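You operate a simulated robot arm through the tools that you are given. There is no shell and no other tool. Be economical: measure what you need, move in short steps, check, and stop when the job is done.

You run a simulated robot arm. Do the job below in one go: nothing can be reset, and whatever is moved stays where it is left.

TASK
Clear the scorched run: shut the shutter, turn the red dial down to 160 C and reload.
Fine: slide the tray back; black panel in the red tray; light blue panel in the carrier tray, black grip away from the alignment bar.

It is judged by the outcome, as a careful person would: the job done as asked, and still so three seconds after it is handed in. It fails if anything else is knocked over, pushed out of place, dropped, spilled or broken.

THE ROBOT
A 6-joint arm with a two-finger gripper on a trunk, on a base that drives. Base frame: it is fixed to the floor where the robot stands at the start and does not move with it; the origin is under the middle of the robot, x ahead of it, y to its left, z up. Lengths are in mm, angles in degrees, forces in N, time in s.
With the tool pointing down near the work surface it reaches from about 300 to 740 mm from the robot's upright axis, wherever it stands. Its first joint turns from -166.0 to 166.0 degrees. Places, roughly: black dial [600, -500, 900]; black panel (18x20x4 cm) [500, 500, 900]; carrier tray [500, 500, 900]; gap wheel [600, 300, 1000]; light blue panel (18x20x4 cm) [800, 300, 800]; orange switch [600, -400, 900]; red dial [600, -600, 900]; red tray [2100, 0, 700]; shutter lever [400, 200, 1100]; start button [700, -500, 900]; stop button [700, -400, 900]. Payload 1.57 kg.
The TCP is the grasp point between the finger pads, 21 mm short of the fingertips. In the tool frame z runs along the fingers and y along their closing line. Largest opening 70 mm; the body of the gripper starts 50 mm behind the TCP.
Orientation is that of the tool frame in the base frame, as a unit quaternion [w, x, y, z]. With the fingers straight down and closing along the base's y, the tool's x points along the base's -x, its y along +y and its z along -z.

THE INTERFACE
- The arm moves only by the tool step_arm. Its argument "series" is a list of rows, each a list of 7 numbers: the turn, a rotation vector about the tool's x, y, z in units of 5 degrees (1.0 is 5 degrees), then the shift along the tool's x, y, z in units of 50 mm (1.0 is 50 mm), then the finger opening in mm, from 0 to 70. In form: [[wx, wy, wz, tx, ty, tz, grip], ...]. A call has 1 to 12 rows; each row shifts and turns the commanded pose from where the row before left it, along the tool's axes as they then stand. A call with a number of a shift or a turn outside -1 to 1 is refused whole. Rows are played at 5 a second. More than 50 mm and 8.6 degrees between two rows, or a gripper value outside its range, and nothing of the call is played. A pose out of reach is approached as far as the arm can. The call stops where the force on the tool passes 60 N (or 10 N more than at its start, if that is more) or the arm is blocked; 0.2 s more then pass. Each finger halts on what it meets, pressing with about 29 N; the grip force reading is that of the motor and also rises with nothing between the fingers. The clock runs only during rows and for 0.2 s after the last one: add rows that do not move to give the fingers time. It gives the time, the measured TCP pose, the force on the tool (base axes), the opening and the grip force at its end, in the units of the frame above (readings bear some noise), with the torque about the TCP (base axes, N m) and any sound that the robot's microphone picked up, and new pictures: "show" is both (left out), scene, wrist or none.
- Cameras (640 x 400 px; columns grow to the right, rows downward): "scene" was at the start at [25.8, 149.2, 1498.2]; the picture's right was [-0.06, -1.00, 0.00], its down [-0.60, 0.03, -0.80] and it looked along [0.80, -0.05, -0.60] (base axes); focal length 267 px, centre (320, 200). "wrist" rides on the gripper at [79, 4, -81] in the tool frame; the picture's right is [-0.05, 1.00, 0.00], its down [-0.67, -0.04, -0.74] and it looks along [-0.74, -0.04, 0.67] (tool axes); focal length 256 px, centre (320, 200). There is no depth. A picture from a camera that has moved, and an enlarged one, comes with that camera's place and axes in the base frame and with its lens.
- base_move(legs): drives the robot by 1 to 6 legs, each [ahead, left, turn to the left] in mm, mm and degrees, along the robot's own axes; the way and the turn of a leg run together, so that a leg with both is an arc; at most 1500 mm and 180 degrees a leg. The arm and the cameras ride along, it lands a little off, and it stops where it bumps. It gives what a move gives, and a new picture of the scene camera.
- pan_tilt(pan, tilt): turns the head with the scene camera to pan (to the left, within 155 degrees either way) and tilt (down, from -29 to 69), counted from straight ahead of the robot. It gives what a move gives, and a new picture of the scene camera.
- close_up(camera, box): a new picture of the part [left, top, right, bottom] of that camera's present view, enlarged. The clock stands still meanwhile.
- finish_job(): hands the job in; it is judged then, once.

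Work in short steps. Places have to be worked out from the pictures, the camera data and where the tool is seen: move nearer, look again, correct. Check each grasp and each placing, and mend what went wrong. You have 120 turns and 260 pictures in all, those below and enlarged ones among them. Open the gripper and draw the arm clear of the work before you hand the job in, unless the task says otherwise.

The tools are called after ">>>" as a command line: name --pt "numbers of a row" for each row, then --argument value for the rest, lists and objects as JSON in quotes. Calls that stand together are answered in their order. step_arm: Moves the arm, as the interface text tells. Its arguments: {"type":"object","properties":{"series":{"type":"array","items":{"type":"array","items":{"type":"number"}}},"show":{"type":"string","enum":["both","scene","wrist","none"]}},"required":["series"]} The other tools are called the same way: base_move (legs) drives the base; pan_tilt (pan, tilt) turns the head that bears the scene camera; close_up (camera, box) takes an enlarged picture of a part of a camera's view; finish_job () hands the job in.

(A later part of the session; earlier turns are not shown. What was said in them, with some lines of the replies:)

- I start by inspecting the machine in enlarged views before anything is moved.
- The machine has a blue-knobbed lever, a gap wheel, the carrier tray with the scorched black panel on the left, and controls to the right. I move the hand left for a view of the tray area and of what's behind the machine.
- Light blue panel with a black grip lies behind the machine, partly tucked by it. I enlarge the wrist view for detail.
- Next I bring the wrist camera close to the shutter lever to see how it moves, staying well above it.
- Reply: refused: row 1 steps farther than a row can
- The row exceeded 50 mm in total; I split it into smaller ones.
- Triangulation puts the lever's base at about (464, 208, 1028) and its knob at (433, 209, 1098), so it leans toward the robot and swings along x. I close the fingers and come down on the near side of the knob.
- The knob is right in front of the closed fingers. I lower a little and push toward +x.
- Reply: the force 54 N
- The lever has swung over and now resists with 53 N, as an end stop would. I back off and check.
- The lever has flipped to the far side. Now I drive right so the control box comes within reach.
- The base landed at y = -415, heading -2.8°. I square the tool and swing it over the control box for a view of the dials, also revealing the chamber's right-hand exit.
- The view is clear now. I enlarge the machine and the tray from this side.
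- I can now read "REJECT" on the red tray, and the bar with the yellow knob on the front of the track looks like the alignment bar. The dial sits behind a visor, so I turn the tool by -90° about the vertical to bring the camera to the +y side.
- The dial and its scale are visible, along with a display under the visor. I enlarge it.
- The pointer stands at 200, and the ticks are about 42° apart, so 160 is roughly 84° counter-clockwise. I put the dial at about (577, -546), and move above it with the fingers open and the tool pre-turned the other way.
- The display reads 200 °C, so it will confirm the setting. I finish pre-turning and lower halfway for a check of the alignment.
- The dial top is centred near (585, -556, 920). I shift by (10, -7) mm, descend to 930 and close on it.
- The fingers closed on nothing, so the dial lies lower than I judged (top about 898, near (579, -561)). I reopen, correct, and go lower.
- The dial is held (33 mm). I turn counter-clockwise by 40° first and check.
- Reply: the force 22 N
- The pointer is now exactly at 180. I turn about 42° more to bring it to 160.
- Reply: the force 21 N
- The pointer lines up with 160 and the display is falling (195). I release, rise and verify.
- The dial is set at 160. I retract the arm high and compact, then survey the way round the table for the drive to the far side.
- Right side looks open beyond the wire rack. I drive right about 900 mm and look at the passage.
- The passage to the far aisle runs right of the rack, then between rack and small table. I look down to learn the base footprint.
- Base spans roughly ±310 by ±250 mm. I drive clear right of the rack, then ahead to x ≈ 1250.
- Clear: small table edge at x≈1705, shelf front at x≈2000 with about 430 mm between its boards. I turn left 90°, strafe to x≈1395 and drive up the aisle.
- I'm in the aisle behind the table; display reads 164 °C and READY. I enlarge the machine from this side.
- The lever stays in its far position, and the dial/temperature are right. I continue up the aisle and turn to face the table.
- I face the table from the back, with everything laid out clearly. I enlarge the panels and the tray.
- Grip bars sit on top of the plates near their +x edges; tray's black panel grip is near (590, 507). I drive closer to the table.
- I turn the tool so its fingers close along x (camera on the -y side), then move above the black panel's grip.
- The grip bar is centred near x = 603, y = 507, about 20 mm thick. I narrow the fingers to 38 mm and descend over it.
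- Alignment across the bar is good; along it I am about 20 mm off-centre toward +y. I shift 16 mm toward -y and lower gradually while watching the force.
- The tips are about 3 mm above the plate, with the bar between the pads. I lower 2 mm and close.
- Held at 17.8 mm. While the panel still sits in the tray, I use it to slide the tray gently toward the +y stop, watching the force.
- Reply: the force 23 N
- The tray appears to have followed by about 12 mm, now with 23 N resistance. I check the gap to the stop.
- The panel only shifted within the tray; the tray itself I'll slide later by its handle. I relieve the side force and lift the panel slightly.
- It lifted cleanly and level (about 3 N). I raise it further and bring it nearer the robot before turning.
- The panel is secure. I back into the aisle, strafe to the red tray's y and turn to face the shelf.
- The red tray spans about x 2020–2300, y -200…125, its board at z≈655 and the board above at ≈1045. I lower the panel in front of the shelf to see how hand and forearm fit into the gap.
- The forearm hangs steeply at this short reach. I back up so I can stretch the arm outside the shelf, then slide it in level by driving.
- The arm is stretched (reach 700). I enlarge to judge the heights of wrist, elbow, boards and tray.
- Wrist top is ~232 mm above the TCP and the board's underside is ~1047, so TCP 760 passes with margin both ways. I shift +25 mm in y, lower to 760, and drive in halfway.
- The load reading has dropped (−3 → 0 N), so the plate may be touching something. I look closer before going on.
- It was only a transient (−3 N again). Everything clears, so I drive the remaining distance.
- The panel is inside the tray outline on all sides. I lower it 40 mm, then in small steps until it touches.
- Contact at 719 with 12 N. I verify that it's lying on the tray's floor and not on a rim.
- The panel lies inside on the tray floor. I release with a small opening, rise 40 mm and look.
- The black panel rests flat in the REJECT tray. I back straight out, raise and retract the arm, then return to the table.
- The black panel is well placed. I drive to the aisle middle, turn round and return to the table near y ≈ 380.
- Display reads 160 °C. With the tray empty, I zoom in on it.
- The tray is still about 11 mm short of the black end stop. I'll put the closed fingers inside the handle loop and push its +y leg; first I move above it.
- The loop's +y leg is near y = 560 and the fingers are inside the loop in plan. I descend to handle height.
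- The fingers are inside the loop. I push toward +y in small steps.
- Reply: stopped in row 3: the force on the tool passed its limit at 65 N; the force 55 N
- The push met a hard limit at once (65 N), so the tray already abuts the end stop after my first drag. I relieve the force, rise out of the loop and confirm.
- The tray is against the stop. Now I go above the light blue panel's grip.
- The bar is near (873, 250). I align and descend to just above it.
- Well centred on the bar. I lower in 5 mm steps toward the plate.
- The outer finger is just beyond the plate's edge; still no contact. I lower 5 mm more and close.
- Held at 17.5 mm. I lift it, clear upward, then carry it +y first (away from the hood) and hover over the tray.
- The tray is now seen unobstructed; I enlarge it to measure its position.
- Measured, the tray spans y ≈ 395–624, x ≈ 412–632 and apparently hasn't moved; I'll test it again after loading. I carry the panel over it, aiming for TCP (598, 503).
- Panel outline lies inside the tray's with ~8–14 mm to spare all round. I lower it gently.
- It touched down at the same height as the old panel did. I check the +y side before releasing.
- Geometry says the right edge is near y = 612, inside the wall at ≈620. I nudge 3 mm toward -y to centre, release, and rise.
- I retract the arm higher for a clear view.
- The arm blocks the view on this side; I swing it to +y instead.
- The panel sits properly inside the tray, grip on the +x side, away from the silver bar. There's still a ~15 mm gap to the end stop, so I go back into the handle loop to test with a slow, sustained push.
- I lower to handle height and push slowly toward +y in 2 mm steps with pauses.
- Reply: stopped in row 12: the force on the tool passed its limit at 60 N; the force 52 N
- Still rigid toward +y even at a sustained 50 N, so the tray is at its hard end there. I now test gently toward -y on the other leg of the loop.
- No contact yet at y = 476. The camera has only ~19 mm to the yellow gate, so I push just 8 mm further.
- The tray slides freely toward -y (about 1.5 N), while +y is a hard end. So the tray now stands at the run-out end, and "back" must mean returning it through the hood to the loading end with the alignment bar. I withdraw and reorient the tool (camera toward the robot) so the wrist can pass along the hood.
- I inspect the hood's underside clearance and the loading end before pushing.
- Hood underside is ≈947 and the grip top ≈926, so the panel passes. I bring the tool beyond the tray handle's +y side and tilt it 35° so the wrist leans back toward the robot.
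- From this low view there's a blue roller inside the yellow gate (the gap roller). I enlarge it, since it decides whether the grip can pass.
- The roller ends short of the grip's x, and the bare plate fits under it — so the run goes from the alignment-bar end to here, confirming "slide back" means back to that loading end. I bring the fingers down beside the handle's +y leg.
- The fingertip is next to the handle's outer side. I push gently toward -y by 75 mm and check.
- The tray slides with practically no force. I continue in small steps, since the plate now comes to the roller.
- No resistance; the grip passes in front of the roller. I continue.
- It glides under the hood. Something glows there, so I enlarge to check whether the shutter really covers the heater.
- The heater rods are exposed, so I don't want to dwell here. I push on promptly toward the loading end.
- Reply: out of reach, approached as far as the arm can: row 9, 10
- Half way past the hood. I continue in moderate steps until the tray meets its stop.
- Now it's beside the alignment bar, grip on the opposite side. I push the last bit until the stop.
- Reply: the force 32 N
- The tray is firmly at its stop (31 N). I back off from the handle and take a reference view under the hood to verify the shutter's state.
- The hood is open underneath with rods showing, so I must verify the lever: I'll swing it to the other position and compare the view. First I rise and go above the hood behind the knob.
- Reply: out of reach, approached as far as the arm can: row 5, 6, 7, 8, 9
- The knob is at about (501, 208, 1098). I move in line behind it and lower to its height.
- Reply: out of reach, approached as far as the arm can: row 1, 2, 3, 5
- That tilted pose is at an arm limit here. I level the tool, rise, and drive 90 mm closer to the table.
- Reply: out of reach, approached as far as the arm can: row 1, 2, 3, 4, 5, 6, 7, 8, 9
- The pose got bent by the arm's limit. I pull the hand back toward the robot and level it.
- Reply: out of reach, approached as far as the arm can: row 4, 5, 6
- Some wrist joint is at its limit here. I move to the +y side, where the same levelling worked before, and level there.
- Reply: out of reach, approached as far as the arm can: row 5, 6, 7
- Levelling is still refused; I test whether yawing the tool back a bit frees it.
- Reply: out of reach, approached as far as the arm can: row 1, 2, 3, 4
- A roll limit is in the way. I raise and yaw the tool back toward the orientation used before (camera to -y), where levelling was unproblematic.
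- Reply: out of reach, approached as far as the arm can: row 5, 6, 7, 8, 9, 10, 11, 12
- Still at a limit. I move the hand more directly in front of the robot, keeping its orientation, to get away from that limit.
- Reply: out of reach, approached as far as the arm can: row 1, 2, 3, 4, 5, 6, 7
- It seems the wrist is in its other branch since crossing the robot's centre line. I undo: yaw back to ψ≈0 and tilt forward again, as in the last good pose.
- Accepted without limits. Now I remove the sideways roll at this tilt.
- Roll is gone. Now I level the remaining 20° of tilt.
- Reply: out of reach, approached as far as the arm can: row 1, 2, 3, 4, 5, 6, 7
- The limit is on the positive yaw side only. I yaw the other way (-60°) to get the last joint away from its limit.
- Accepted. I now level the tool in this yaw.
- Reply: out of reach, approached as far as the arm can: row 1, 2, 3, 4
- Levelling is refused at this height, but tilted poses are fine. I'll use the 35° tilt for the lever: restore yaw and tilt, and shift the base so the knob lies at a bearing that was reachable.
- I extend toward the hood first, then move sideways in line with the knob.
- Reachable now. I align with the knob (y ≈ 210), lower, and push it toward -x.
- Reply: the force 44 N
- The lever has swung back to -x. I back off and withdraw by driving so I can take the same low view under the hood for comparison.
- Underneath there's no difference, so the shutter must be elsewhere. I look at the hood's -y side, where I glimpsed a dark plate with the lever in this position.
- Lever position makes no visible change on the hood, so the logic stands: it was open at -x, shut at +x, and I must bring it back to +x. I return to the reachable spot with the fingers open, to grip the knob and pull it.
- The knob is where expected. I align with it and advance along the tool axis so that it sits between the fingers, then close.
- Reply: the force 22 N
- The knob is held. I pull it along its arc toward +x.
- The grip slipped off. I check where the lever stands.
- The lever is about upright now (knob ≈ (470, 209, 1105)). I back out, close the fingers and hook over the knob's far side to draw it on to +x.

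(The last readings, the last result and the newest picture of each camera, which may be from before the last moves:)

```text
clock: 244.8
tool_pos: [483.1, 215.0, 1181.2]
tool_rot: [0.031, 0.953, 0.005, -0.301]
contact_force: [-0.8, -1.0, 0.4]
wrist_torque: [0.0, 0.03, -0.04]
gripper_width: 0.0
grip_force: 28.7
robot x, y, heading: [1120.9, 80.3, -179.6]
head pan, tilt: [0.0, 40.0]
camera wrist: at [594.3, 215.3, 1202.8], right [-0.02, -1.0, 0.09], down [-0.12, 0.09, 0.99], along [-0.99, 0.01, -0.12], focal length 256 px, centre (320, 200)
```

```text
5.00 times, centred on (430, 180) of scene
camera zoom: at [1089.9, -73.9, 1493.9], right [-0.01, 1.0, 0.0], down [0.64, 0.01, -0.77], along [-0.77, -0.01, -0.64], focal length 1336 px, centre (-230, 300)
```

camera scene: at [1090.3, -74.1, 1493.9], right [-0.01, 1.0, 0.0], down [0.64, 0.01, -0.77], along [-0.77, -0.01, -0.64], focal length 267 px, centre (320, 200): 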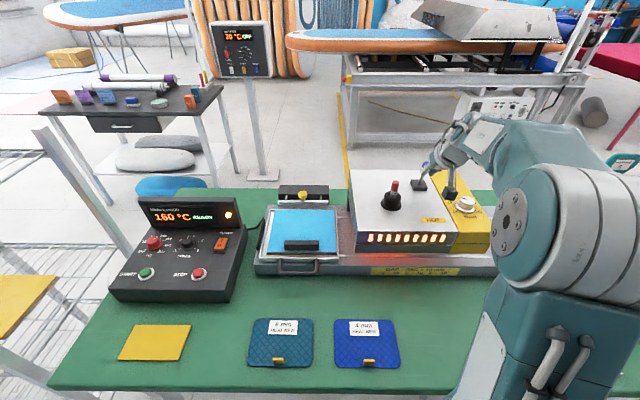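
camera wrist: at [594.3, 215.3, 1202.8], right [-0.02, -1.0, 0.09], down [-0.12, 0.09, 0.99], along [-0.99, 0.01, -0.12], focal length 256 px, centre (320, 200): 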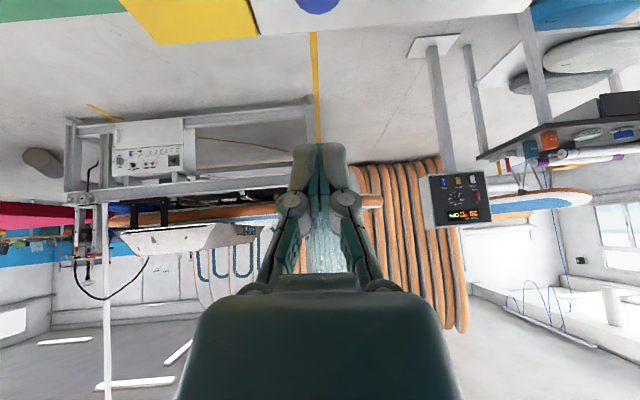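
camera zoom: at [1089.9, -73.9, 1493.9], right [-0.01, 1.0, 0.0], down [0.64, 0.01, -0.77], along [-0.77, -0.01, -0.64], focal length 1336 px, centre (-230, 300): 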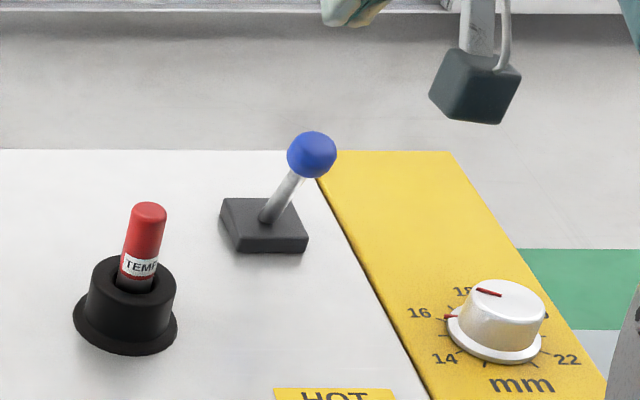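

The lever is in fact fully at +x again (knob at x≈496, same as after my first push). I open the gripper, back the robot away and make a final check.

>>> step_arm --pt "0 0 0 0 0 -0.5 50" --pt "0 0 0 0 0 0 50" --show "none"

>>> base_move --legs '[[-310, 0, 0]]'

>>> close_up --camera "scene" --box '[250, 110, 500, 250]'

>>> close_up --camera "scene" --box '[140, 140, 300, 240]'

```text
clock: 245.4
tool_pos: [497.4, 215.7, 1200.5]
tool_rot: [0.031, 0.953, 0.005, -0.302]
contact_force: [-0.3, -0.9, 0.7]
wrist_torque: [0.01, -0.02, 0.01]
gripper_width: 50.0
grip_force: 0.0
robot x, y, heading: [1115.2, 80.3, -179.5]
head pan, tilt: [0.0, 40.0]
```

```text
clock: 247.5
tool_pos: [809.7, 214.8, 1200.4]
tool_rot: [0.032, 0.953, 0.007, -0.301]
contact_force: [0.0, -0.2, 0.8]
wrist_torque: [0.01, 0.0, -0.01]
gripper_width: 49.9
grip_force: 0.0
robot x, y, heading: [1428.6, 84.7, -179.2]
head pan, tilt: [0.0, 40.0]
camera scene: at [1403.8, -70.9, 1493.9], right [-0.01, 1.0, 0.0], down [0.64, 0.01, -0.77], along [-0.77, -0.01, -0.64], focal length 267 px, centre (320, 200)
```

scene: 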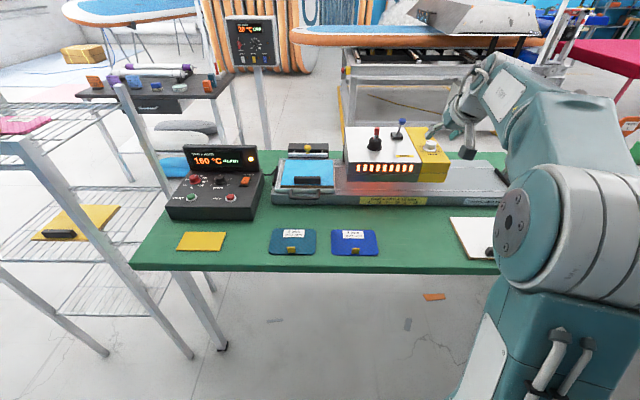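

```text
2.56 times, centred on (375, 180) of scene
camera zoom: at [1403.8, -70.9, 1493.9], right [-0.01, 1.0, 0.0], down [0.64, 0.01, -0.77], along [-0.77, -0.01, -0.64], focal length 684 px, centre (179, 251)
```

zoom: 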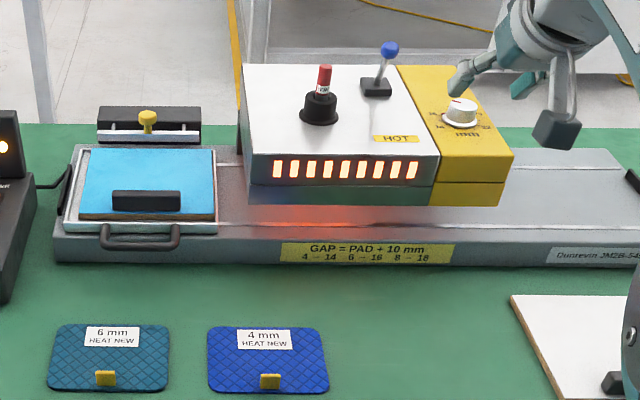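

```text
4.00 times, centred on (220, 190) of scene
camera zoom: at [1403.8, -70.9, 1493.9], right [-0.01, 1.0, 0.0], down [0.64, 0.01, -0.77], along [-0.77, -0.01, -0.64], focal length 1069 px, centre (720, 240)
```

zoom: 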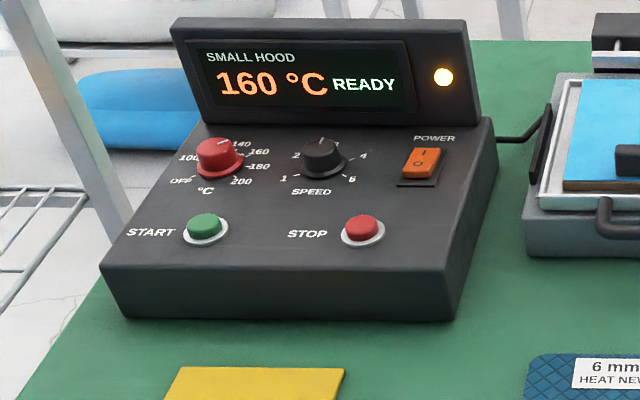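

Final state confirmed: 160 °C and READY on the display, lever over, tray at the alignment-bar end with the light blue panel seated (grip on the opposite side), black panel in the REJECT tray, arm clear. I hand the job in.

>>> finish_job

```text
The job is handed in.
```

I handed the job in with the shutter lever thrown over, the red dial at 160 °C, the black panel in the red tray and the light blue panel in the carrier tray. Two points rest on my judgement:

- **Shutter:** I could not confirm it is shut. Heater rods and slots still glow with the lever in either position, so I left it opposite to where I found it. While checking, I swung it back once and then returned it.
- **Tray:** it was already at its far end, so I took "back" to mean the alignment-bar end. I pushed it there through the hood with the light blue panel already loaded; the panel spent a few seconds under the hot rods. Its grip is on the side away from the bar.
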